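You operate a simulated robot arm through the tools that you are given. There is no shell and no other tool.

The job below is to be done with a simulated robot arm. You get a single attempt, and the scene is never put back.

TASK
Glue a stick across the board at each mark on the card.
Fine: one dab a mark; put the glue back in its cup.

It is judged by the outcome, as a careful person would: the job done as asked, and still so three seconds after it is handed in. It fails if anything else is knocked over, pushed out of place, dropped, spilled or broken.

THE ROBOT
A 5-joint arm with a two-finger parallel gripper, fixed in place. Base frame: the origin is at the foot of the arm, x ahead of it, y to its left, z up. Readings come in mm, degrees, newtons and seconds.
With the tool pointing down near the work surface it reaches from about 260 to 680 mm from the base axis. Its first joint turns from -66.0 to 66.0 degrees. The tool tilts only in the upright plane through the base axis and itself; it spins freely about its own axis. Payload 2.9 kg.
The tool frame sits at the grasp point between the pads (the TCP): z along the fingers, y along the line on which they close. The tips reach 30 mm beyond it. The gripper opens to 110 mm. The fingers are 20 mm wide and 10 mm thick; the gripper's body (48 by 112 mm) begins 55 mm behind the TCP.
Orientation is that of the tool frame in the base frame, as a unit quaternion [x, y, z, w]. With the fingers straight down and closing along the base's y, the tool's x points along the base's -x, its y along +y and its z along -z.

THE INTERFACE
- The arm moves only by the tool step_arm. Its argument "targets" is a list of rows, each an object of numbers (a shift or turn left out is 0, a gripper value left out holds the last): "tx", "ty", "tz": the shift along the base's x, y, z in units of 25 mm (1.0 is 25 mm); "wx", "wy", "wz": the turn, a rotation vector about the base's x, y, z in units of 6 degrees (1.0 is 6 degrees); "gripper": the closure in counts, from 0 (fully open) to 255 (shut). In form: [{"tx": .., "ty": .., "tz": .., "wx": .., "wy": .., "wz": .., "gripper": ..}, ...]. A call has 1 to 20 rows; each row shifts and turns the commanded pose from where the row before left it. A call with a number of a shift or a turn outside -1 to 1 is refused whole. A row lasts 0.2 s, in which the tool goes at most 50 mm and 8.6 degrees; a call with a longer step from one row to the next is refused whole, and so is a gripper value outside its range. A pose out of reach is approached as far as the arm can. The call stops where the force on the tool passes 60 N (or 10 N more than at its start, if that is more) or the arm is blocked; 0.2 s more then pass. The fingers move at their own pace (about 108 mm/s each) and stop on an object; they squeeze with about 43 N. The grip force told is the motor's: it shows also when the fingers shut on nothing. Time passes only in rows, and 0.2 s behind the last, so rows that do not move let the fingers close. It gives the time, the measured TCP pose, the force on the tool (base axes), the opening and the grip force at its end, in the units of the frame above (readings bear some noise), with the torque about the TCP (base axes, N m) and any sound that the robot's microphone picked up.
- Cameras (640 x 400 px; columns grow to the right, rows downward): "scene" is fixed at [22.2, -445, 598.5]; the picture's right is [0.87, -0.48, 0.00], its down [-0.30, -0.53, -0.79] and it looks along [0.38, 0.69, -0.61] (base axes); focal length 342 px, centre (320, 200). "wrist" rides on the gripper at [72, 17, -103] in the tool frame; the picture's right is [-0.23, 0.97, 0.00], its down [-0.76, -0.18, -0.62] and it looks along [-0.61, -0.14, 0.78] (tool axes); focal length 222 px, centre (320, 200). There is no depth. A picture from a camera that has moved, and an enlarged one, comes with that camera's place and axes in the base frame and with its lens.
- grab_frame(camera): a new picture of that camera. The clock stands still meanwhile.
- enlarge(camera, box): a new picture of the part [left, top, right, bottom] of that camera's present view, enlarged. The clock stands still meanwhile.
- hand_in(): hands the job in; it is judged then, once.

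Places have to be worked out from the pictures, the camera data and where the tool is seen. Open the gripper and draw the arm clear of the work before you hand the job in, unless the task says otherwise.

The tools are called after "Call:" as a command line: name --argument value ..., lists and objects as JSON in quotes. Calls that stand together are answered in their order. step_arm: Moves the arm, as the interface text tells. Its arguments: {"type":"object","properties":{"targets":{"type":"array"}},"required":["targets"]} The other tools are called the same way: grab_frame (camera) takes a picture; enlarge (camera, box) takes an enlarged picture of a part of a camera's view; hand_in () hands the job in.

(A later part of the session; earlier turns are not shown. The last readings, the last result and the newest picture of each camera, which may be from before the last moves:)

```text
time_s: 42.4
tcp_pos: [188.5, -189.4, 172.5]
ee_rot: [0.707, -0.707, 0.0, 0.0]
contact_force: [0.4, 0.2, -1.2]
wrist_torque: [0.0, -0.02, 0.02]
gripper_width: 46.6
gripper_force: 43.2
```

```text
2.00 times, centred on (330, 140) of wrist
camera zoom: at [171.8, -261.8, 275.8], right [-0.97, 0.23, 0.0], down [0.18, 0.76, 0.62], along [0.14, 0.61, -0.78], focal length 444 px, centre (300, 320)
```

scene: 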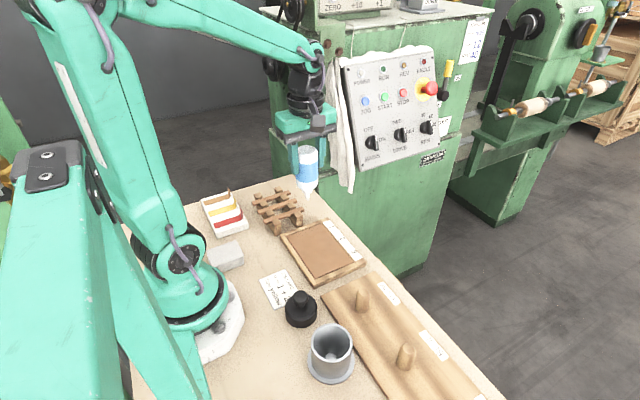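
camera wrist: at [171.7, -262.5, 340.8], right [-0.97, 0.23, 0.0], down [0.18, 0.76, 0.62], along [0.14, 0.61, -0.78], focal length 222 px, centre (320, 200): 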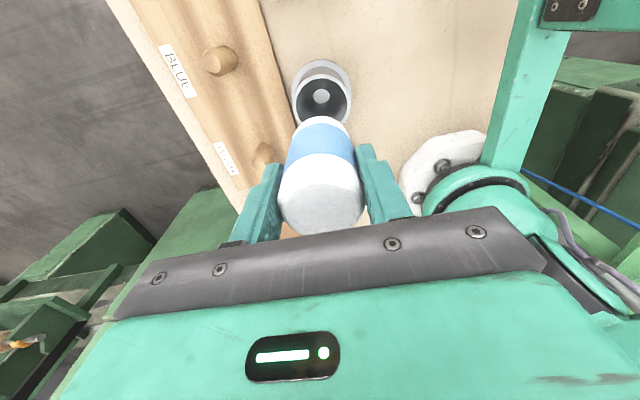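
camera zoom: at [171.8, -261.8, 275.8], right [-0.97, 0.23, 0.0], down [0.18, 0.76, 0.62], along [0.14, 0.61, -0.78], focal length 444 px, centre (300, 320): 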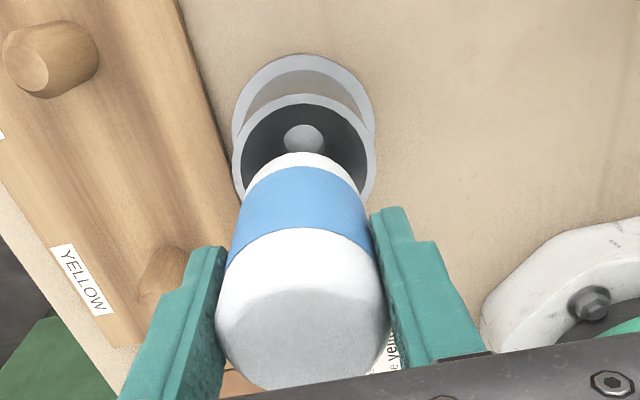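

The nozzle points into the cup with even clearance. I continue down 45 mm and check forces, leaving the last 10 mm.

Call:
step_arm --targets '[{"tz": -0.5}, {"tz": -0.5}, {"tz": -0.4}, {"tz": -0.4}, {}]'

Call:
step_arm --targets '[{"tz": -0.12}, {"tz": -0.1}, {}]'

```text
time_s: 43.6
tcp_pos: [189.0, -189.8, 128.3]
ee_rot: [0.707, -0.707, 0.0, -0.001]
contact_force: [0.4, 0.7, -1.4]
wrist_torque: [-0.02, 0.01, -0.01]
gripper_width: 46.8
gripper_force: 42.4
```

```text
time_s: 44.4
tcp_pos: [189.5, -190.8, 122.6]
ee_rot: [0.707, -0.707, 0.001, 0.0]
contact_force: [0.7, -1.6, -1.0]
wrist_torque: [0.01, 0.01, 0.01]
gripper_width: 46.8
gripper_force: 43.6
```

No contact so far; about 4.5 mm remain. I go on gently.

Call:
step_arm --targets '[{"tz": -0.06}, {"tz": -0.04}, {}]'

Call:
step_arm --targets '[{"tz": -0.04}, {}]'

```text
time_s: 45.2
tcp_pos: [189.5, -189.3, 120.3]
ee_rot: [-0.707, 0.707, 0.002, 0.0]
contact_force: [-3.4, 11.6, 8.9]
wrist_torque: [0.64, 0.06, 0.03]
gripper_width: 46.8
gripper_force: 43.2
```

```text
time_s: 45.8
tcp_pos: [187.4, -190.6, 119.5]
ee_rot: [0.707, -0.707, -0.001, 0.0]
contact_force: [-7.3, 14.2, 11.4]
wrist_torque: [0.73, 0.37, 0.02]
gripper_width: 47.0
gripper_force: 43.3
```

The bottle touches the rim side (cup pushes it towards -x, +y). I shift about 1 mm that way to relieve it.

Call:
step_arm --targets '[{"tx": -0.03, "ty": 0.05}, {}]'

Call:
enlarge --camera "wrist" --box '[260, 60, 400, 160]'

Call:
enlarge --camera "scene" --box '[290, 310, 380, 390]'

```text
time_s: 46.4
tcp_pos: [189.1, -189.6, 119.3]
ee_rot: [-0.707, 0.707, -0.001, 0.0]
contact_force: [-7.5, 2.2, -0.6]
wrist_torque: [0.16, 0.46, 0.0]
gripper_width: 46.5
gripper_force: 43.0
```

```text
4.00 times, centred on (330, 110) of wrist
camera zoom: at [171.4, -261.7, 222.2], right [-0.97, 0.23, 0.0], down [0.18, 0.76, 0.62], along [0.14, 0.61, -0.78], focal length 888 px, centre (280, 560)
```

zoom: 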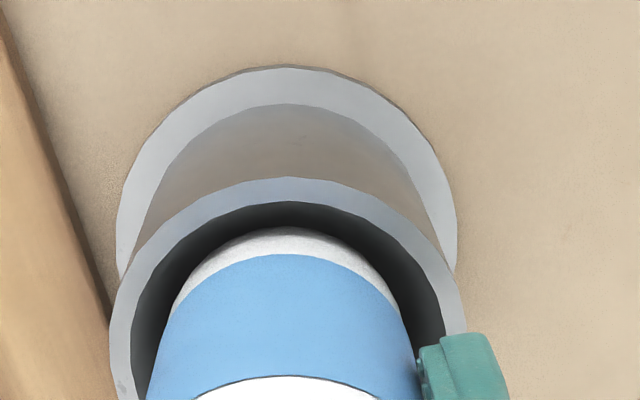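

```text
5.00 times, centred on (335, 350) of scene
camera zoom: at [22.2, -445.0, 598.5], right [0.87, -0.48, 0.0], down [-0.3, -0.53, -0.79], along [0.38, 0.69, -0.61], focal length 1710 px, centre (245, -550)
```

zoom: 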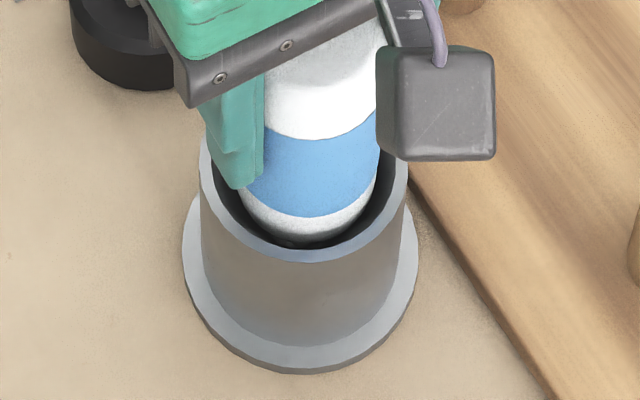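

The y-force is relieved, x still −7.5 N. I shift −x by 0.8 mm more and then lower another millimetre.

Call:
step_arm --targets '[{"tx": -0.035}, {}]'

Call:
step_arm --targets '[{"tz": -0.04}, {}]'

```text
time_s: 47.0
tcp_pos: [188.5, -190.7, 118.9]
ee_rot: [-0.707, 0.707, 0.0, 0.0]
contact_force: [-0.1, 7.5, 4.8]
wrist_torque: [0.46, -0.01, 0.06]
gripper_width: 47.0
gripper_force: 43.4
```

```text
time_s: 47.6
tcp_pos: [187.8, -189.0, 118.7]
ee_rot: [0.708, -0.706, 0.001, 0.001]
contact_force: [-2.4, 3.2, 8.1]
wrist_torque: [0.2, 0.1, 0.03]
gripper_width: 46.9
gripper_force: 43.4
```

The bottle now rests on the cup floor (Fz ≈ 8 N) with little side load. I open the fingers gradually.

Call:
step_arm --targets '[{"gripper": 140}, {"gripper": 128}, {"gripper": 110}, {"gripper": 80}, {}]'

Call:
grab_frame --camera "wrist"

Call:
enlarge --camera "scene" --box '[280, 290, 390, 390]'

```text
time_s: 48.8
tcp_pos: [186.8, -188.3, 117.5]
ee_rot: [-0.707, 0.707, 0.0, 0.0]
contact_force: [0.0, -0.1, 0.0]
wrist_torque: [-0.01, -0.01, -0.03]
gripper_width: 75.4
gripper_force: 0.1
```

```text
taken
camera wrist: at [170.7, -261.2, 220.9], right [-0.97, 0.23, 0.0], down [0.18, 0.76, 0.62], along [0.14, 0.61, -0.78], focal length 222 px, centre (320, 200)
```

wrist: 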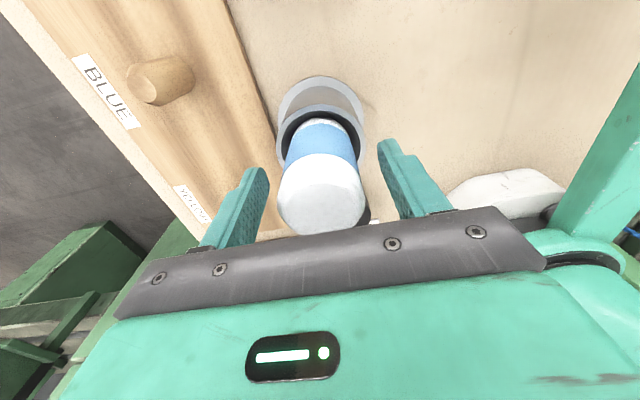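

```text
4.00 times, centred on (335, 340) of scene
camera zoom: at [22.2, -445.0, 598.5], right [0.87, -0.48, 0.0], down [-0.3, -0.53, -0.79], along [0.38, 0.69, -0.61], focal length 1368 px, centre (260, -360)
```

zoom: 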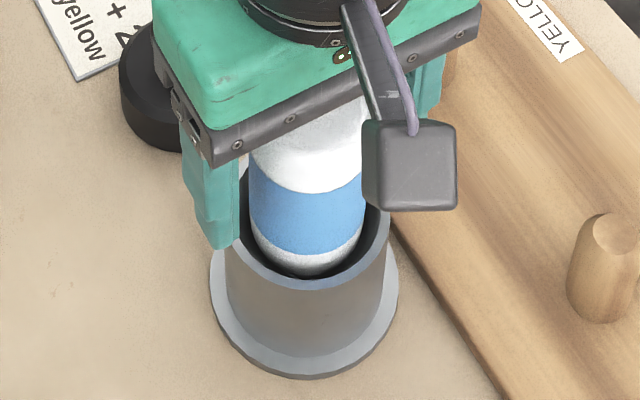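

The bottle stands back in its cup. I raise the open gripper straight up.

Call:
step_arm --targets '[{"gripper": 60, "tz": 0.3}, {"tz": 0.6}, {"tz": 0.8}, {"tz": 0.8}, {"tz": 0.8}, {"tz": 0.8}, {"tz": 0.8}]'

Call:
grab_frame --camera "scene"

```text
time_s: 50.4
tcp_pos: [188.5, -191.3, 242.6]
ee_rot: [0.707, -0.707, 0.0, 0.0]
contact_force: [0.3, -0.1, 0.5]
wrist_torque: [-0.01, -0.01, 0.01]
gripper_width: 84.3
gripper_force: 0.1
```

```text
taken
```

scene: 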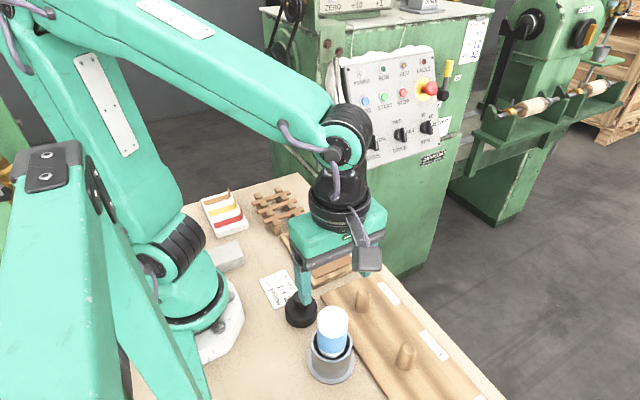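

The glue stands in its cup as before. Now I carry the empty gripper towards the stick rack, turning it back a quarter turn so it closes along y.

Call:
step_arm --targets '[{"tx": 0.7, "ty": 0.5}, {"tx": 0.7, "ty": 0.5}, {"tx": 0.7, "ty": 0.5}, {"tx": 0.7, "ty": 0.5}, {"tx": 0.7, "ty": 0.5}, {"tx": 0.7, "ty": 0.5, "wz": -1}, {"ty": 0.8, "wz": -1}, {"ty": 0.8, "wz": -1}, {"ty": 0.8, "wz": -1}, {"ty": 0.8, "wz": -1}, {"ty": 0.8, "wz": -1}, {"ty": 0.8, "wz": -1}, {"ty": 0.8, "wz": -1}, {"ty": 0.8, "wz": -1}, {"ty": 0.8, "wz": -1}, {"ty": 0.8, "wz": -1}, {"ty": 0.8, "wz": -1, "tx": -0.3}, {"ty": 0.8, "wz": -1, "tx": -0.3}, {"ty": 0.8, "wz": -1, "tx": -0.3}, {"ty": 0.6, "wz": -1, "tx": -0.3}]'

Call:
step_arm --targets '[{"ty": 0.3}, {}]'

Call:
grab_frame --camera "wrist"

Call:
grab_frame --camera "scene"

```text
time_s: 54.6
tcp_pos: [263.6, 162.2, 239.3]
ee_rot: [0.001, 1.0, 0.001, 0.0]
contact_force: [0.0, -0.9, -0.6]
wrist_torque: [-0.03, -0.01, -0.02]
gripper_width: 84.3
gripper_force: 0.2
```

```text
time_s: 55.2
tcp_pos: [264.0, 167.1, 240.6]
ee_rot: [0.001, 1.0, 0.0, 0.0]
contact_force: [-0.2, 0.1, 0.5]
wrist_torque: [0.01, 0.02, 0.01]
gripper_width: 84.5
gripper_force: 0.1
```

```text
taken
camera wrist: at [190.9, 185.6, 342.9], right [0.23, 0.97, 0.0], down [0.76, -0.18, 0.62], along [0.61, -0.14, -0.78], focal length 222 px, centre (320, 200)
```

wrist: 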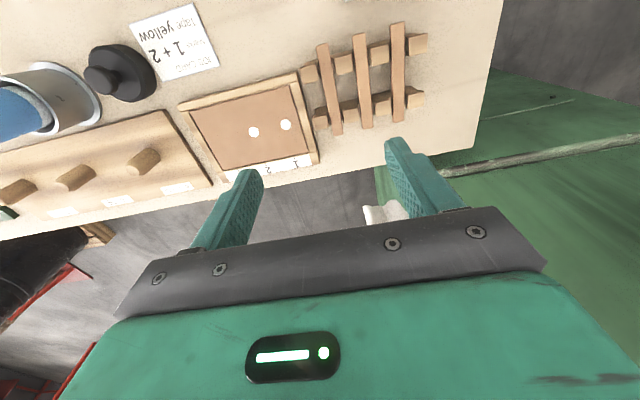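

```text
taken
```

scene: 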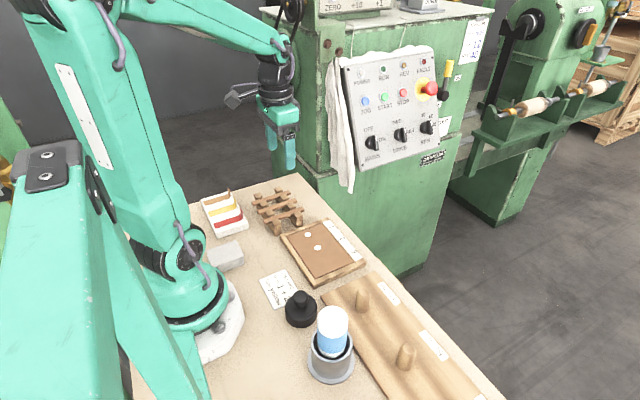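

The wrist camera now sees the rack and both dabs. I zoom in on the rack and board.

Call:
enlarge --camera "wrist" --box '[290, 10, 450, 140]'

Call:
enlarge --camera "wrist" --box '[170, 60, 330, 190]'

Call:
enlarge --camera "scene" --box '[240, 180, 320, 240]'

```text
3.08 times, centred on (370, 75) of wrist
camera zoom: at [190.9, 185.6, 342.9], right [0.23, 0.97, 0.0], down [0.76, -0.18, 0.62], along [0.61, -0.14, -0.78], focal length 684 px, centre (166, 585)
```

zoom: 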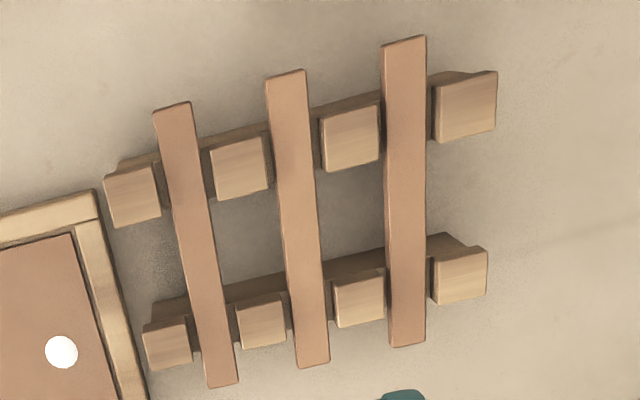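

```text
3.08 times, centred on (250, 125) of wrist
camera zoom: at [190.9, 185.6, 342.9], right [0.23, 0.97, 0.0], down [0.76, -0.18, 0.62], along [0.61, -0.14, -0.78], focal length 684 px, centre (535, 431)
```

zoom: 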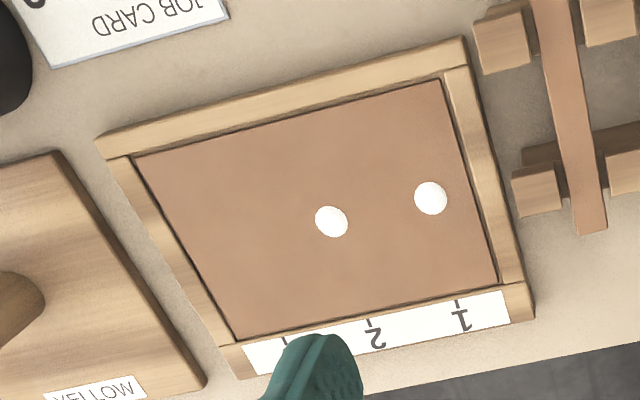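

```text
6.67 times, centred on (280, 210) of scene
camera zoom: at [22.2, -444.9, 598.5], right [0.87, -0.48, 0.0], down [-0.3, -0.53, -0.79], along [0.38, 0.69, -0.61], focal length 2280 px, centre (587, 133)
```

zoom: 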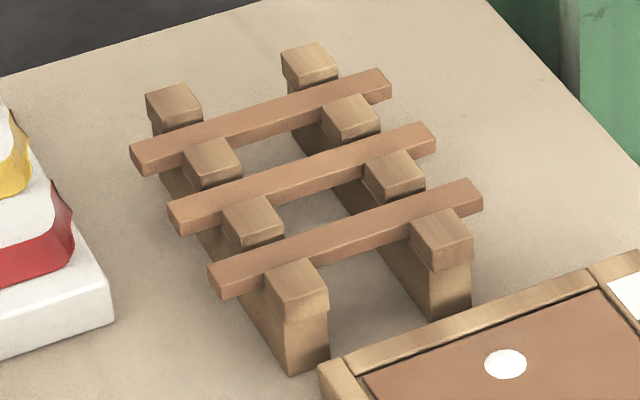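

Sticks are at y≈183, 225 and 267, centred at x≈265.5, ~109×14×9 mm with tops near z 36. I zoom at the board edge to see whether the panel is flush with the frame.

Call:
enlarge --camera "wrist" --box '[250, 70, 330, 130]'

Call:
enlarge --camera "wrist" --box '[270, 130, 330, 180]'

Call:
enlarge --camera "scene" --box '[280, 215, 360, 275]'

Call:
enlarge --camera "scene" --box '[305, 250, 365, 290]'

```text
6.67 times, centred on (290, 100) of wrist
camera zoom: at [190.9, 185.6, 342.9], right [0.23, 0.97, 0.0], down [0.76, -0.18, 0.62], along [0.61, -0.14, -0.78], focal length 1481 px, centre (520, 867)
```

zoom: 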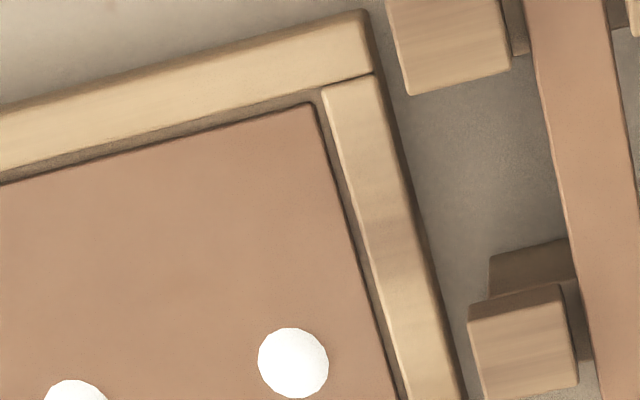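

```text
8.00 times, centred on (300, 155) of wrist
camera zoom: at [190.9, 185.6, 342.9], right [0.23, 0.97, 0.0], down [0.76, -0.18, 0.62], along [0.61, -0.14, -0.78], focal length 1777 px, centre (480, 560)
```

zoom: 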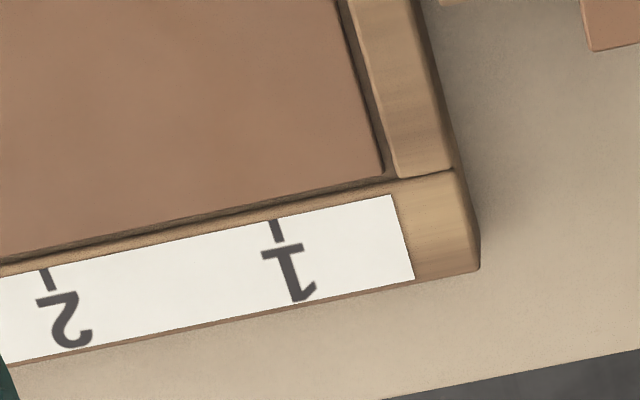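

```text
6.67 times, centred on (320, 245) of scene
camera zoom: at [22.2, -444.9, 598.5], right [0.87, -0.48, 0.0], down [-0.3, -0.53, -0.79], along [0.38, 0.69, -0.61], focal length 2280 px, centre (320, -100)
```

zoom: 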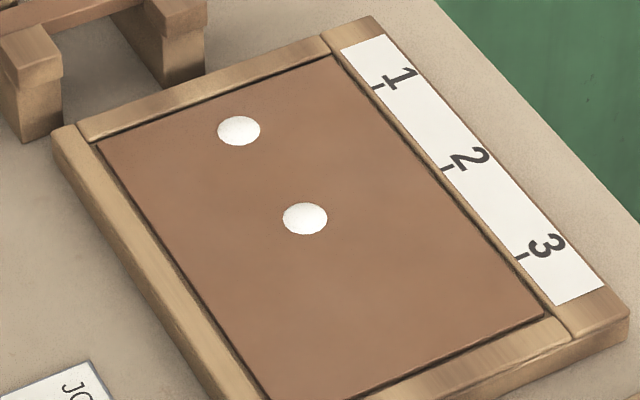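

```text
10.00 times, centred on (335, 270) of scene
camera zoom: at [22.2, -444.9, 598.5], right [0.87, -0.48, 0.0], down [-0.3, -0.53, -0.79], along [0.38, 0.69, -0.61], focal length 3420 px, centre (170, -500)
```

zoom: 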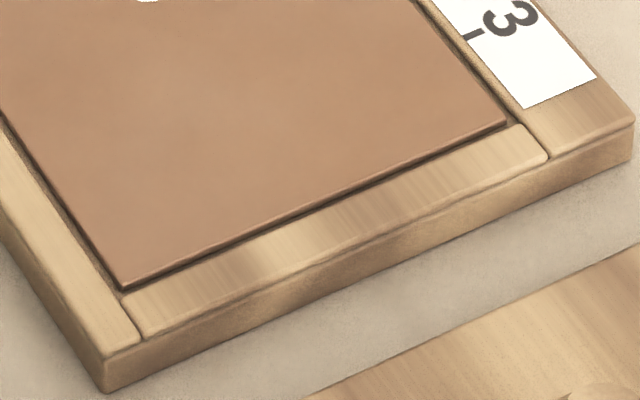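

The board panel stands slightly proud of its frame, so a stick will lie flat across it. I set the fingers to ~32 mm and descend above stick 1 (y≈183), stopping with tips well above it to check.

Call:
step_arm --targets '[{"tx": 0.06, "ty": 0.62, "gripper": 181}, {"tz": -0.7}, {"tz": -0.7}, {"tz": -0.7}, {"tz": -0.7}, {"tz": -0.7}, {"tz": -0.7}, {"tz": -0.7}, {"tz": -0.7}, {}, {}]'

Call:
grab_frame --camera "wrist"

Call:
enlarge --camera "scene" --box '[220, 140, 340, 240]'

```text
time_s: 57.6
tcp_pos: [264.3, 182.1, 99.4]
ee_rot: [0.0, 1.0, 0.0, 0.0]
contact_force: [0.3, 0.0, 0.4]
wrist_torque: [0.0, -0.03, -0.03]
gripper_width: 32.1
gripper_force: 0.0
```

```text
taken
camera wrist: at [191.6, 199.3, 202.8], right [0.23, 0.97, 0.0], down [0.76, -0.18, 0.62], along [0.61, -0.14, -0.78], focal length 222 px, centre (320, 200)
```

wrist: 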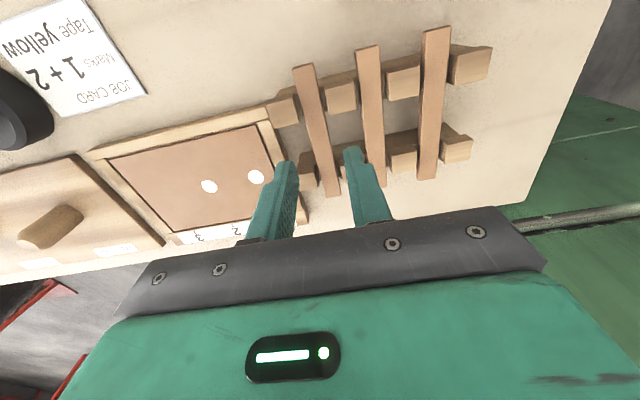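

```text
4.00 times, centred on (280, 190) of scene
camera zoom: at [22.2, -445.0, 598.5], right [0.87, -0.48, 0.0], down [-0.3, -0.53, -0.79], along [0.38, 0.69, -0.61], focal length 1368 px, centre (480, 240)
```

zoom: 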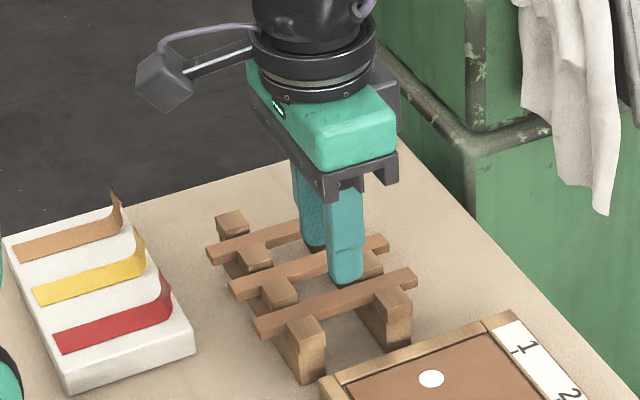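

I zoom in the wrist view to check stick 1 against the finger gap.

Call:
enlarge --camera "wrist" --box '[240, 20, 480, 240]'

```text
1.82 times, centred on (360, 130) of wrist
camera zoom: at [191.6, 199.3, 202.8], right [0.23, 0.97, 0.0], down [0.76, -0.18, 0.62], along [0.61, -0.14, -0.78], focal length 404 px, centre (247, 327)
```

zoom: 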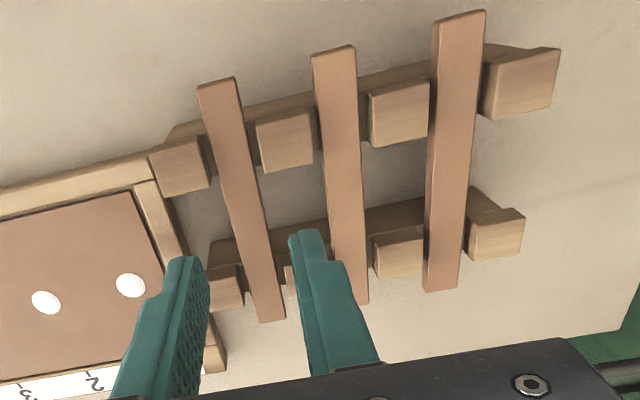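

Stick 1 is centred at (265.8, 183), well between the fingers. I nudge and lower to TCP z≈60 (tips ~30, about 6 mm below the stick's top).

Call:
step_arm --targets '[{"tx": 0.03, "ty": 0.02}, {"tz": -0.5}, {"tz": -0.5}, {"tz": -0.4}, {"tz": -0.15}, {}]'

Call:
enlarge --camera "scene" --box '[250, 180, 310, 230]'

Call:
enlarge --camera "wrist" --box '[220, 60, 420, 240]'

```text
time_s: 59.0
tcp_pos: [264.2, 183.2, 61.3]
ee_rot: [0.001, 1.0, 0.0, 0.0]
contact_force: [-0.1, 0.0, 0.3]
wrist_torque: [0.02, 0.02, -0.01]
gripper_width: 31.8
gripper_force: 0.1
```

```text
8.00 times, centred on (280, 205) of scene
camera zoom: at [22.2, -445.0, 598.5], right [0.87, -0.48, 0.0], down [-0.3, -0.53, -0.79], along [0.38, 0.69, -0.61], focal length 2736 px, centre (640, 160)
```

zoom: 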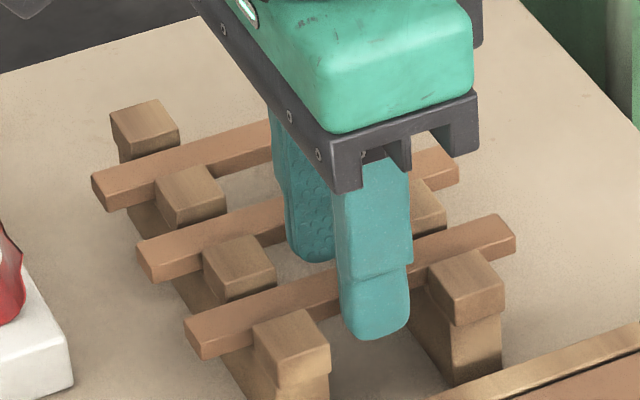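

```text
2.22 times, centred on (320, 150) of wrist
camera zoom: at [191.3, 201.3, 164.4], right [0.23, 0.97, 0.0], down [0.76, -0.18, 0.62], along [0.61, -0.14, -0.78], focal length 494 px, centre (320, 311)
```

zoom: 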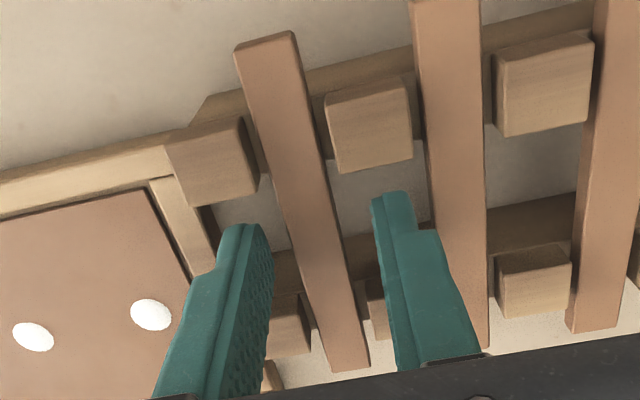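

Tips straddle stick 1 at about z 30, overlapping ~6 mm of its side. I close in stages.

Call:
step_arm --targets '[{"gripper": 205}, {"gripper": 213}, {"gripper": 218}, {"gripper": 223}, {"gripper": 228}, {"gripper": 235}, {"gripper": 240}]'

Call:
enlarge --camera "scene" --box '[250, 180, 310, 230]'

```text
time_s: 60.6
tcp_pos: [263.2, 183.6, 62.0]
ee_rot: [0.0, 1.0, 0.001, -0.001]
contact_force: [0.4, 0.2, -0.3]
wrist_torque: [0.02, -0.01, 0.01]
gripper_width: 13.1
gripper_force: 43.5
```

```text
8.00 times, centred on (280, 205) of scene
camera zoom: at [22.2, -445.0, 598.5], right [0.87, -0.48, 0.0], down [-0.3, -0.53, -0.79], along [0.38, 0.69, -0.61], focal length 2736 px, centre (640, 160)
```

zoom: 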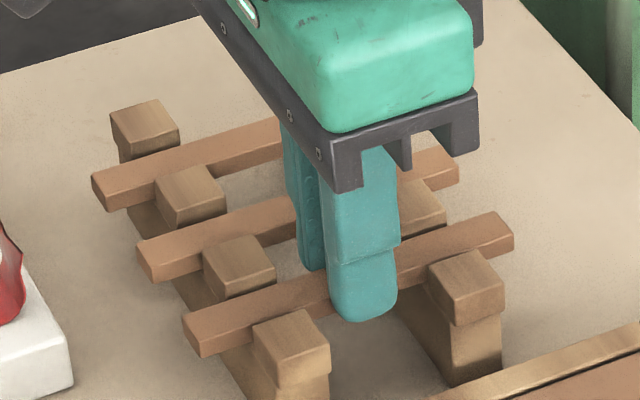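

Gripped at 13.1 mm with no side load. I lift straight up out of the notches and check the stick hangs level.

Call:
step_arm --targets '[{"tz": 0.1}, {"tz": 0.2}, {"tz": 0.4}, {"tz": 0.5}, {"tz": 0.6}, {}]'

Call:
enlarge --camera "scene" --box '[230, 150, 330, 240]'

Call:
grab_frame --camera "wrist"

```text
time_s: 62.0
tcp_pos: [265.0, 185.0, 106.1]
ee_rot: [0.0, 1.0, -0.002, 0.0]
contact_force: [-0.1, -0.2, 0.5]
wrist_torque: [0.0, -0.01, 0.01]
gripper_width: 12.7
gripper_force: 43.7
```

```text
4.44 times, centred on (280, 195) of scene
camera zoom: at [22.2, -445.0, 598.5], right [0.87, -0.48, 0.0], down [-0.3, -0.53, -0.79], along [0.38, 0.69, -0.61], focal length 1520 px, centre (498, 222)
```

zoom: 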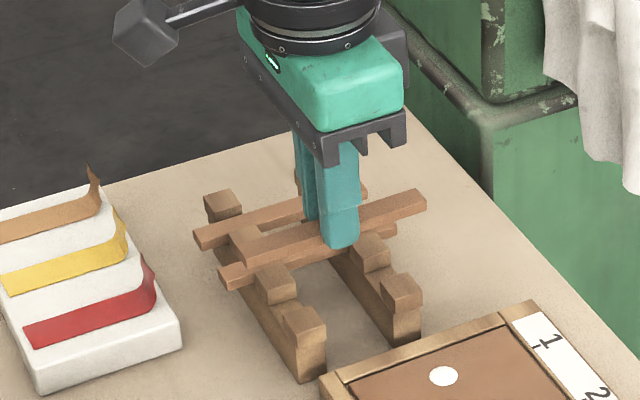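

```text
taken
camera wrist: at [192.7, 202.5, 209.1], right [0.23, 0.97, 0.0], down [0.76, -0.18, 0.62], along [0.61, -0.14, -0.78], focal length 222 px, centre (320, 200)
```

wrist: 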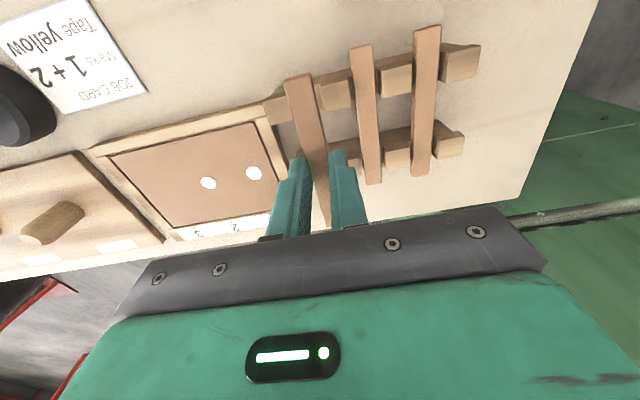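

The stick hangs level and centred. I move it to mark 1: about +28.5 mm in x and −78 mm in y, staying high.

Call:
step_arm --targets '[{"tx": 0.1, "ty": -0.3}, {"tx": 0.2, "ty": -0.55}, {"tx": 0.24, "ty": -0.6}, {"tx": 0.25, "ty": -0.65}, {"tx": 0.25, "ty": -0.65}, {"tx": 0.1, "ty": -0.37}, {}, {}]'

Call:
grab_frame --camera "wrist"

Call:
enlarge --camera "scene" --box '[250, 170, 370, 280]'

```text
time_s: 63.8
tcp_pos: [294.0, 106.7, 105.3]
ee_rot: [-0.001, 1.0, 0.001, 0.0]
contact_force: [-0.7, -0.5, 0.2]
wrist_torque: [-0.01, -0.03, 0.0]
gripper_width: 13.1
gripper_force: 43.0
```

```text
taken
camera wrist: at [220.7, 123.8, 209.3], right [0.23, 0.97, 0.0], down [0.76, -0.18, 0.62], along [0.61, -0.14, -0.78], focal length 222 px, centre (320, 200)
```

wrist: 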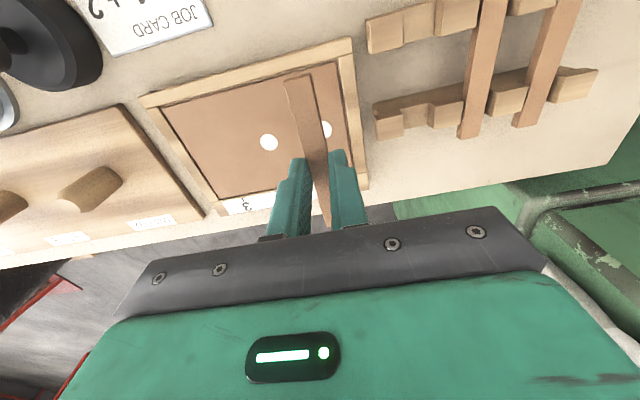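

```text
3.64 times, centred on (310, 225) of scene
camera zoom: at [22.2, -445.0, 598.5], right [0.87, -0.48, 0.0], down [-0.3, -0.53, -0.79], along [0.38, 0.69, -0.61], focal length 1244 px, centre (356, 109)
```

zoom: 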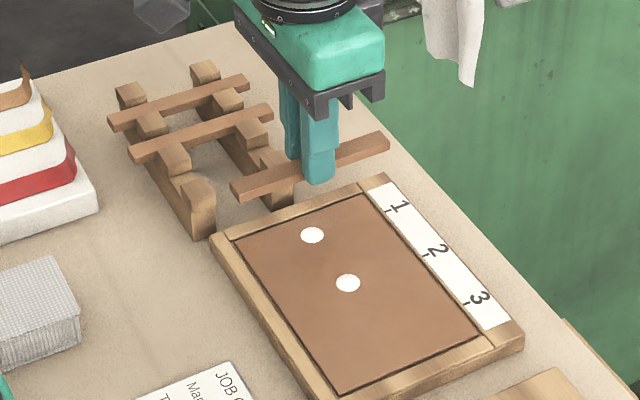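

I zoom the wrist view to check the stick over dab 1 and the tick of mark 1.

Call:
enlarge --camera "wrist" --box '[220, 60, 380, 230]'

```text
2.35 times, centred on (300, 145) of wrist
camera zoom: at [220.7, 123.8, 209.3], right [0.23, 0.97, 0.0], down [0.76, -0.18, 0.62], along [0.61, -0.14, -0.78], focal length 523 px, centre (367, 329)
```

zoom: 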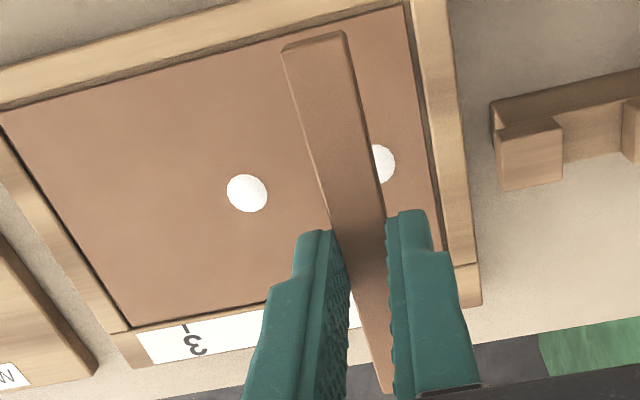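

The stick spans x≈240–349 and sits at y≈107 with negligible yaw. I nudge −1 mm in y and lower ~45 mm, leaving the last millimetres for force-watched steps.

Call:
step_arm --targets '[{"ty": -0.04}, {"tz": -0.5}, {"tz": -0.5}, {"tz": -0.4}, {"tz": -0.3}, {}, {}]'

Call:
enlarge --camera "scene" --box '[270, 190, 360, 270]'

Call:
enlarge --camera "wrist" --box '[220, 80, 380, 240]'

```text
time_s: 65.4
tcp_pos: [294.4, 106.4, 62.9]
ee_rot: [0.0, 1.0, -0.001, 0.0]
contact_force: [0.4, -0.4, 0.7]
wrist_torque: [0.0, 0.0, -0.03]
gripper_width: 13.2
gripper_force: 43.0
```

```text
5.00 times, centred on (315, 230) of scene
camera zoom: at [22.2, -445.0, 598.5], right [0.87, -0.48, 0.0], down [-0.3, -0.53, -0.79], along [0.38, 0.69, -0.61], focal length 1710 px, centre (345, 50)
```

zoom: 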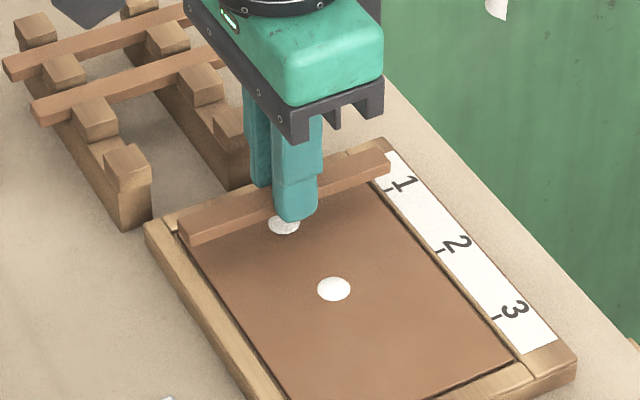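

```text
2.50 times, centred on (300, 160) of wrist
camera zoom: at [220.9, 123.4, 166.6], right [0.23, 0.97, 0.0], down [0.76, -0.18, 0.62], along [0.61, -0.14, -0.78], focal length 555 px, centre (370, 300)
```

zoom: 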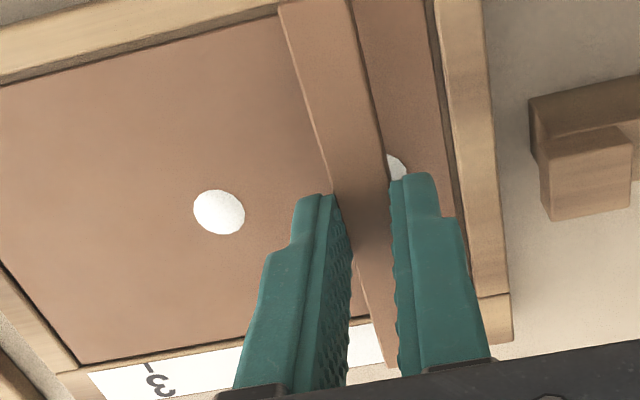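

About 10 mm to go. I lower 6 mm, then in 1 mm steps.

Call:
step_arm --targets '[{"tz": -0.14}, {"tz": -0.1}, {}]'

Call:
step_arm --targets '[{"tz": -0.04}, {}]'

Call:
enlarge --camera "scene" --box '[270, 190, 360, 270]'

```text
time_s: 66.2
tcp_pos: [294.0, 107.0, 58.6]
ee_rot: [0.0, 1.0, 0.0, 0.0]
contact_force: [0.5, -0.5, -0.5]
wrist_torque: [0.0, -0.02, 0.01]
gripper_width: 13.2
gripper_force: 43.2
```

```text
time_s: 66.8
tcp_pos: [293.0, 106.7, 57.1]
ee_rot: [0.0, 1.0, 0.0, 0.0]
contact_force: [-0.1, 0.5, 0.3]
wrist_torque: [0.0, -0.01, 0.02]
gripper_width: 13.2
gripper_force: 43.3
```

```text
5.00 times, centred on (315, 230) of scene
camera zoom: at [22.2, -445.0, 598.5], right [0.87, -0.48, 0.0], down [-0.3, -0.53, -0.79], along [0.38, 0.69, -0.61], focal length 1710 px, centre (345, 50)
```

zoom: 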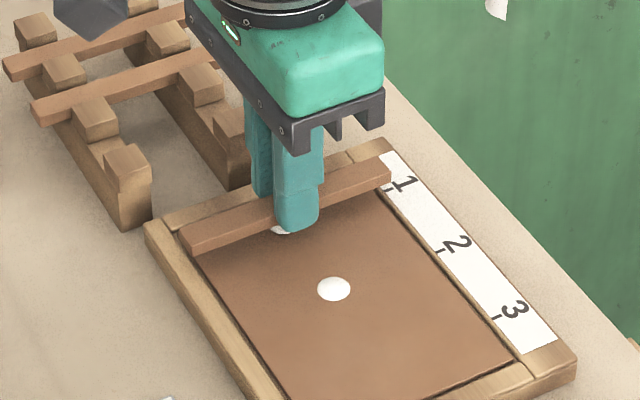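

Still free. I trim −0.8 mm in y and continue in 1 mm steps.

Call:
step_arm --targets '[{"ty": -0.03, "tz": -0.04}, {}]'

Call:
step_arm --targets '[{"tz": -0.04}, {}]'

```text
time_s: 67.4
tcp_pos: [293.0, 105.3, 55.9]
ee_rot: [0.0, 1.0, -0.001, 0.0]
contact_force: [-0.1, 0.0, 1.0]
wrist_torque: [0.0, 0.01, -0.02]
gripper_width: 13.0
gripper_force: 43.2
```

```text
time_s: 68.0
tcp_pos: [293.7, 105.0, 55.4]
ee_rot: [0.0, 1.0, 0.0, 0.0]
contact_force: [-0.4, -0.1, -0.5]
wrist_torque: [0.03, 0.02, 0.0]
gripper_width: 13.1
gripper_force: 43.4
```

Still no contact; next millimetre steps.

Call:
step_arm --targets '[{"tz": -0.04}, {}]'

Call:
step_arm --targets '[{"tz": -0.03}, {}]'

Call:
enlarge --camera "scene" --box '[275, 200, 345, 260]'

```text
time_s: 68.6
tcp_pos: [294.3, 105.7, 54.9]
ee_rot: [0.0, 1.0, 0.0, -0.001]
contact_force: [0.2, 0.0, -0.5]
wrist_torque: [-0.03, 0.01, 0.02]
gripper_width: 13.1
gripper_force: 42.9
```

```text
time_s: 69.2
tcp_pos: [293.4, 105.2, 54.1]
ee_rot: [0.0, 1.0, 0.0, 0.0]
contact_force: [0.6, -0.2, -0.2]
wrist_torque: [0.0, 0.0, -0.01]
gripper_width: 13.3
gripper_force: 42.6
```

```text
6.67 times, centred on (310, 230) of scene
camera zoom: at [22.2, -445.0, 598.5], right [0.87, -0.48, 0.0], down [-0.3, -0.53, -0.79], along [0.38, 0.69, -0.61], focal length 2280 px, centre (387, 0)
```

zoom: 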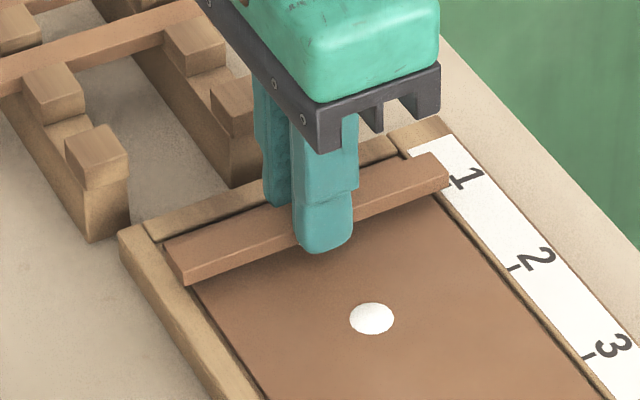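

By this view the stick's underside is still ~4–5 mm above the panel. I go on in 1 mm steps.

Call:
step_arm --targets '[{"tz": -0.04}, {"tz": -0.04}, {}]'

Call:
step_arm --targets '[{"tz": -0.03}, {}]'

Call:
step_arm --targets '[{"tz": -0.03}, {}]'

```text
time_s: 70.0
tcp_pos: [294.3, 104.6, 50.7]
ee_rot: [0.001, 1.0, 0.0, 0.0]
contact_force: [-0.3, -0.1, -0.1]
wrist_torque: [0.01, -0.03, -0.02]
gripper_width: 13.4
gripper_force: 42.8
```

```text
time_s: 70.6
tcp_pos: [293.2, 104.8, 49.4]
ee_rot: [0.001, 1.0, 0.0, -0.001]
contact_force: [-0.3, -1.1, 0.1]
wrist_torque: [-0.01, 0.01, 0.0]
gripper_width: 13.3
gripper_force: 43.3
```

```text
time_s: 71.2
tcp_pos: [292.8, 104.8, 49.8]
ee_rot: [0.0, 1.0, 0.0, 0.0]
contact_force: [1.0, -0.5, -0.2]
wrist_torque: [-0.02, 0.05, 0.0]
gripper_width: 13.3
gripper_force: 42.6
```

Still no contact force; I check the view again before the last steps.

Call:
enlarge --camera "scene" --box '[275, 205, 335, 250]'

Call:
enlarge --camera "wrist" --box '[240, 60, 400, 230]'

```text
8.89 times, centred on (305, 228) of scene
camera zoom: at [22.2, -445.0, 598.5], right [0.87, -0.48, 0.0], down [-0.3, -0.53, -0.79], along [0.38, 0.69, -0.61], focal length 3040 px, centre (453, -44)
```

zoom: 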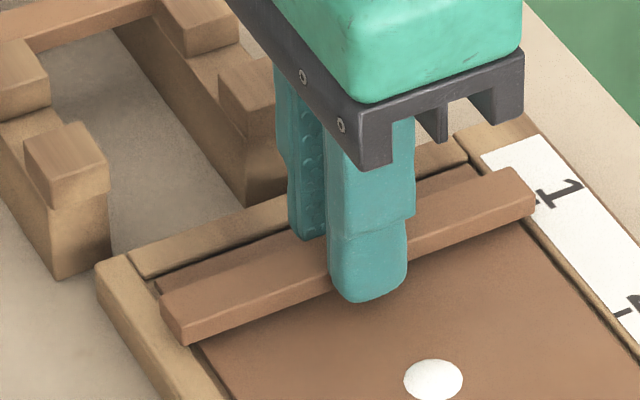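

```text
2.35 times, centred on (320, 145) of wrist
camera zoom: at [220.6, 122.1, 152.8], right [0.23, 0.97, 0.0], down [0.76, -0.18, 0.62], along [0.61, -0.14, -0.78], focal length 523 px, centre (320, 329)
```

zoom: 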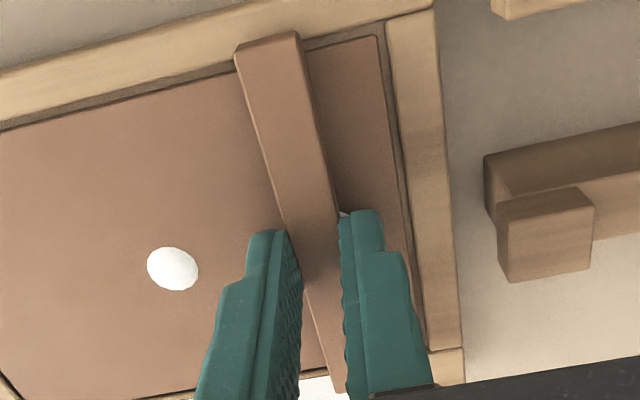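

A small gap remains. I continue in ~0.8 mm steps.

Call:
step_arm --targets '[{"tz": -0.03}, {}]'

Call:
step_arm --targets '[{"tz": -0.03}, {}]'

```text
time_s: 71.8
tcp_pos: [292.4, 106.3, 48.4]
ee_rot: [0.0, 1.0, 0.0, 0.0]
contact_force: [0.0, -0.5, 0.2]
wrist_torque: [0.0, 0.01, 0.0]
gripper_width: 13.1
gripper_force: 43.2
```

```text
time_s: 72.4
tcp_pos: [293.3, 104.8, 47.7]
ee_rot: [-0.001, 1.0, 0.0, 0.0]
contact_force: [-0.2, 0.5, -0.1]
wrist_torque: [-0.01, -0.01, 0.03]
gripper_width: 13.0
gripper_force: 43.1
```

Call:
step_arm --targets '[{"tz": -0.03}, {}]'

Call:
enlarge --camera "scene" --box '[275, 205, 335, 250]'

```text
time_s: 73.0
tcp_pos: [292.7, 105.1, 47.3]
ee_rot: [0.0, 1.0, 0.0, 0.0]
contact_force: [-0.1, 0.1, -0.6]
wrist_torque: [0.0, 0.01, -0.01]
gripper_width: 13.3
gripper_force: 43.6
```

```text
8.89 times, centred on (305, 228) of scene
camera zoom: at [22.2, -445.0, 598.5], right [0.87, -0.48, 0.0], down [-0.3, -0.53, -0.79], along [0.38, 0.69, -0.61], focal length 3040 px, centre (453, -44)
```

zoom: 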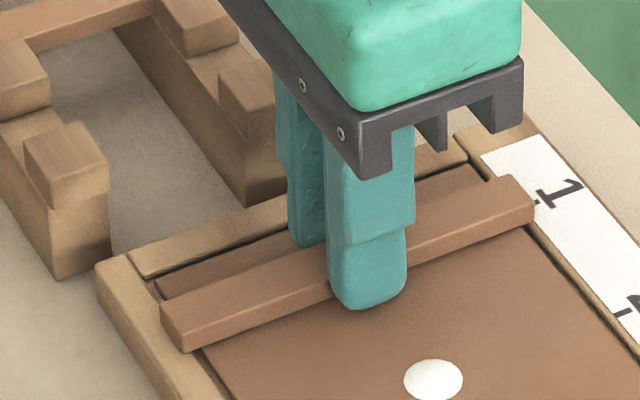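

The stick is very near the panel now. Another 0.8 mm.

Call:
step_arm --targets '[{"tz": -0.03}, {}]'

Call:
step_arm --targets '[{"tz": -0.03}, {}]'

```text
time_s: 73.6
tcp_pos: [293.1, 105.7, 46.7]
ee_rot: [0.0, 1.0, 0.0, 0.0]
contact_force: [-3.5, -3.0, 15.9]
wrist_torque: [-0.07, 0.18, -0.01]
gripper_width: 13.2
gripper_force: 43.2
```

```text
time_s: 74.2
tcp_pos: [292.7, 106.1, 46.1]
ee_rot: [0.0, 1.0, 0.0, 0.001]
contact_force: [-10.2, -9.3, 47.4]
wrist_torque: [-0.29, 0.39, -0.04]
gripper_width: 13.3
gripper_force: 42.6
```

Contact: 16 N, then 47 N on the extra step. I ease back that step and look closely.

Call:
step_arm --targets '[{"tz": 0.03}, {}]'

Call:
enlarge --camera "scene" --box '[275, 205, 335, 250]'

Call:
enlarge --camera "wrist" --box '[240, 60, 400, 230]'

```text
time_s: 74.8
tcp_pos: [294.0, 105.9, 44.3]
ee_rot: [0.0, 1.0, 0.0, 0.0]
contact_force: [-4.1, 1.4, 27.4]
wrist_torque: [0.04, 0.27, 0.0]
gripper_width: 13.2
gripper_force: 43.0
```

```text
8.89 times, centred on (305, 228) of scene
camera zoom: at [22.1, -445.0, 598.5], right [0.87, -0.48, 0.0], down [-0.3, -0.53, -0.79], along [0.38, 0.69, -0.61], focal length 3040 px, centre (453, -44)
```

zoom: 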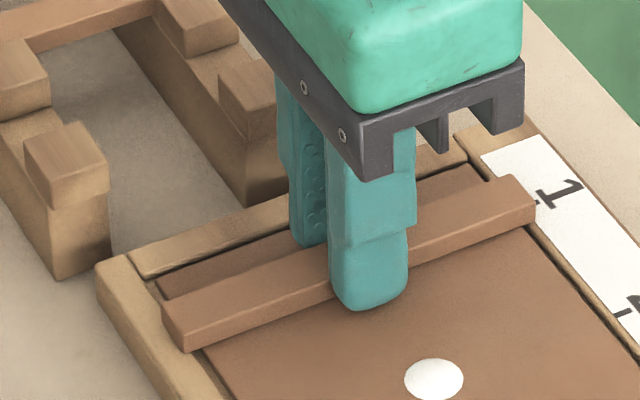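

```text
2.35 times, centred on (320, 145) of wrist
camera zoom: at [221.0, 122.6, 148.8], right [0.23, 0.97, 0.0], down [0.76, -0.18, 0.62], along [0.61, -0.14, -0.78], focal length 523 px, centre (320, 329)
```

zoom: 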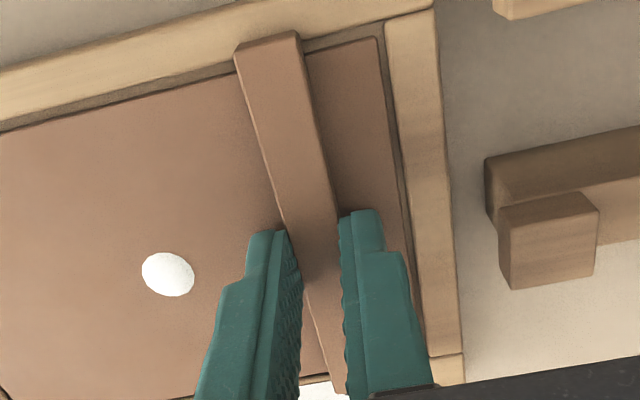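

The stick lies on the panel under ~27 N. I hold it a second for the glue, ease up half a millimetre, and then open the fingers to ~32 mm.

Call:
step_arm --targets '[{}, {}, {}, {}, {}, {"tz": 0.02}, {"gripper": 225}, {"gripper": 218}, {"gripper": 208}, {"gripper": 195}, {"gripper": 185}, {}]'

Call:
enlarge --camera "scene" --box '[275, 205, 335, 250]'

Call:
enlarge --camera "wrist" --box '[240, 60, 400, 230]'

```text
time_s: 77.4
tcp_pos: [293.5, 105.0, 46.8]
ee_rot: [0.0, 1.0, 0.0, -0.001]
contact_force: [0.2, 0.4, 0.2]
wrist_torque: [-0.03, -0.01, -0.01]
gripper_width: 30.3
gripper_force: 0.1
```

```text
8.89 times, centred on (305, 228) of scene
camera zoom: at [22.2, -445.0, 598.5], right [0.87, -0.48, 0.0], down [-0.3, -0.53, -0.79], along [0.38, 0.69, -0.61], focal length 3040 px, centre (453, -44)
```

zoom: 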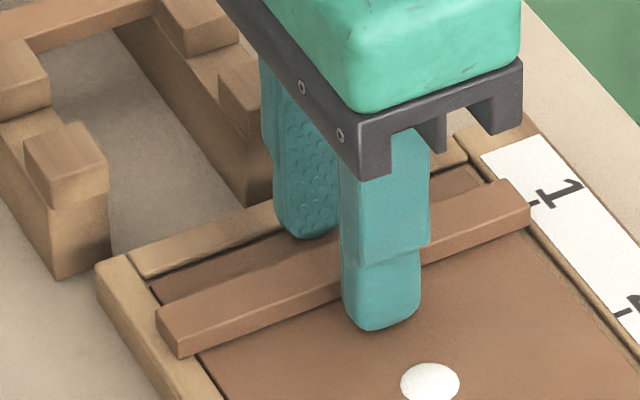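

```text
2.35 times, centred on (320, 145) of wrist
camera zoom: at [220.3, 122.3, 149.5], right [0.23, 0.97, 0.0], down [0.76, -0.18, 0.62], along [0.61, -0.14, -0.78], focal length 523 px, centre (320, 329)
```

zoom: 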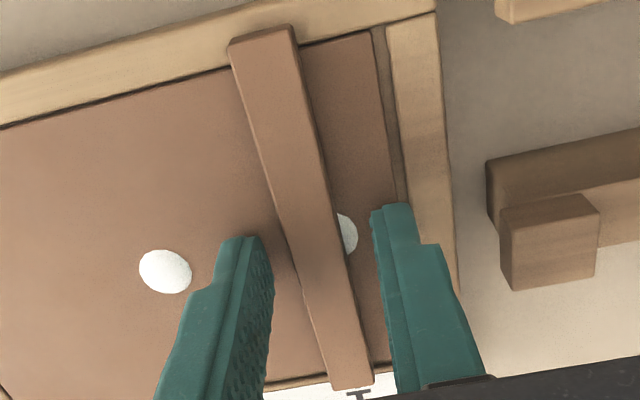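

The stick is released; panel and stick seem to have crept about a millimetre within the frame's clearance. I raise the gripper straight up to inspect.

Call:
step_arm --targets '[{"tz": 0.2}, {"tz": 0.5}, {"tz": 0.8}, {"tz": 0.8}, {"tz": 0.8}, {}]'

Call:
enlarge --camera "scene" --box '[275, 200, 365, 280]'

Call:
grab_frame --camera "wrist"

```text
time_s: 78.8
tcp_pos: [293.3, 105.8, 124.7]
ee_rot: [-0.001, 1.0, -0.001, 0.001]
contact_force: [0.4, 0.0, 0.3]
wrist_torque: [0.02, 0.0, -0.02]
gripper_width: 30.5
gripper_force: 0.0
```

```text
5.00 times, centred on (320, 240) of scene
camera zoom: at [22.2, -445.0, 598.5], right [0.87, -0.48, 0.0], down [-0.3, -0.53, -0.79], along [0.38, 0.69, -0.61], focal length 1710 px, centre (320, 0)
```

zoom: 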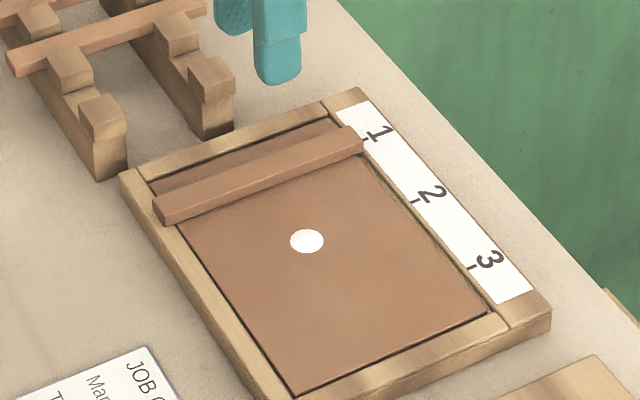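

```text
taken
camera wrist: at [220.8, 122.4, 228.1], right [0.23, 0.97, 0.0], down [0.76, -0.18, 0.62], along [0.61, -0.14, -0.78], focal length 222 px, centre (320, 200)
```

wrist: 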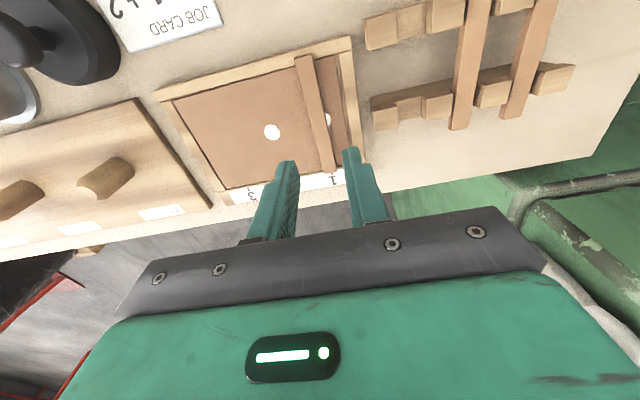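

I zoom in to measure the stick against tick 1 and see the squeezed glue.

Call:
enlarge --camera "wrist" --box '[150, 30, 380, 210]'

Call:
enlarge --camera "scene" --box '[280, 210, 350, 255]'

```text
2.22 times, centred on (265, 120) of wrist
camera zoom: at [220.8, 122.4, 228.1], right [0.23, 0.97, 0.0], down [0.76, -0.18, 0.62], along [0.61, -0.14, -0.78], focal length 494 px, centre (442, 378)
```

zoom: 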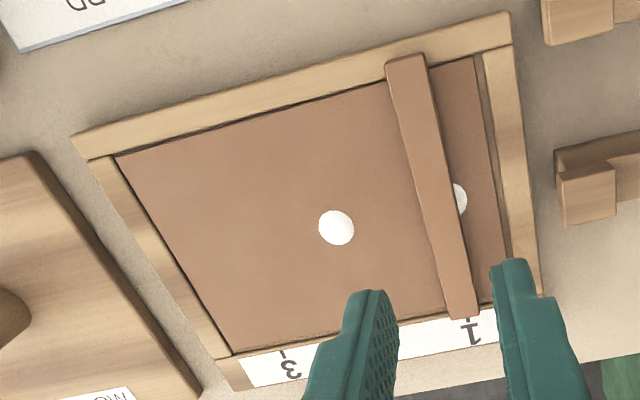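

```text
8.89 times, centred on (315, 232) of scene
camera zoom: at [22.2, -445.0, 598.5], right [0.87, -0.48, 0.0], down [-0.3, -0.53, -0.79], along [0.38, 0.69, -0.61], focal length 3040 px, centre (364, -89)
```

zoom: 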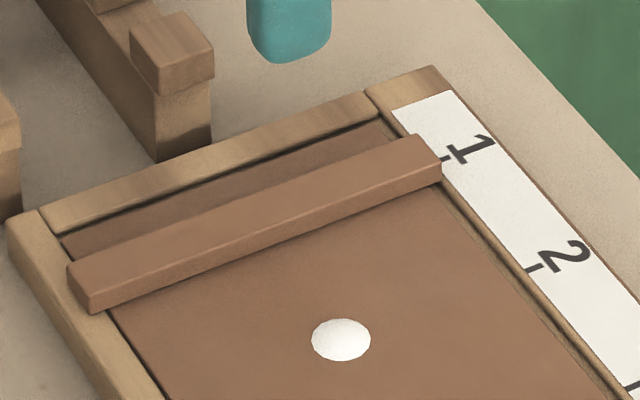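

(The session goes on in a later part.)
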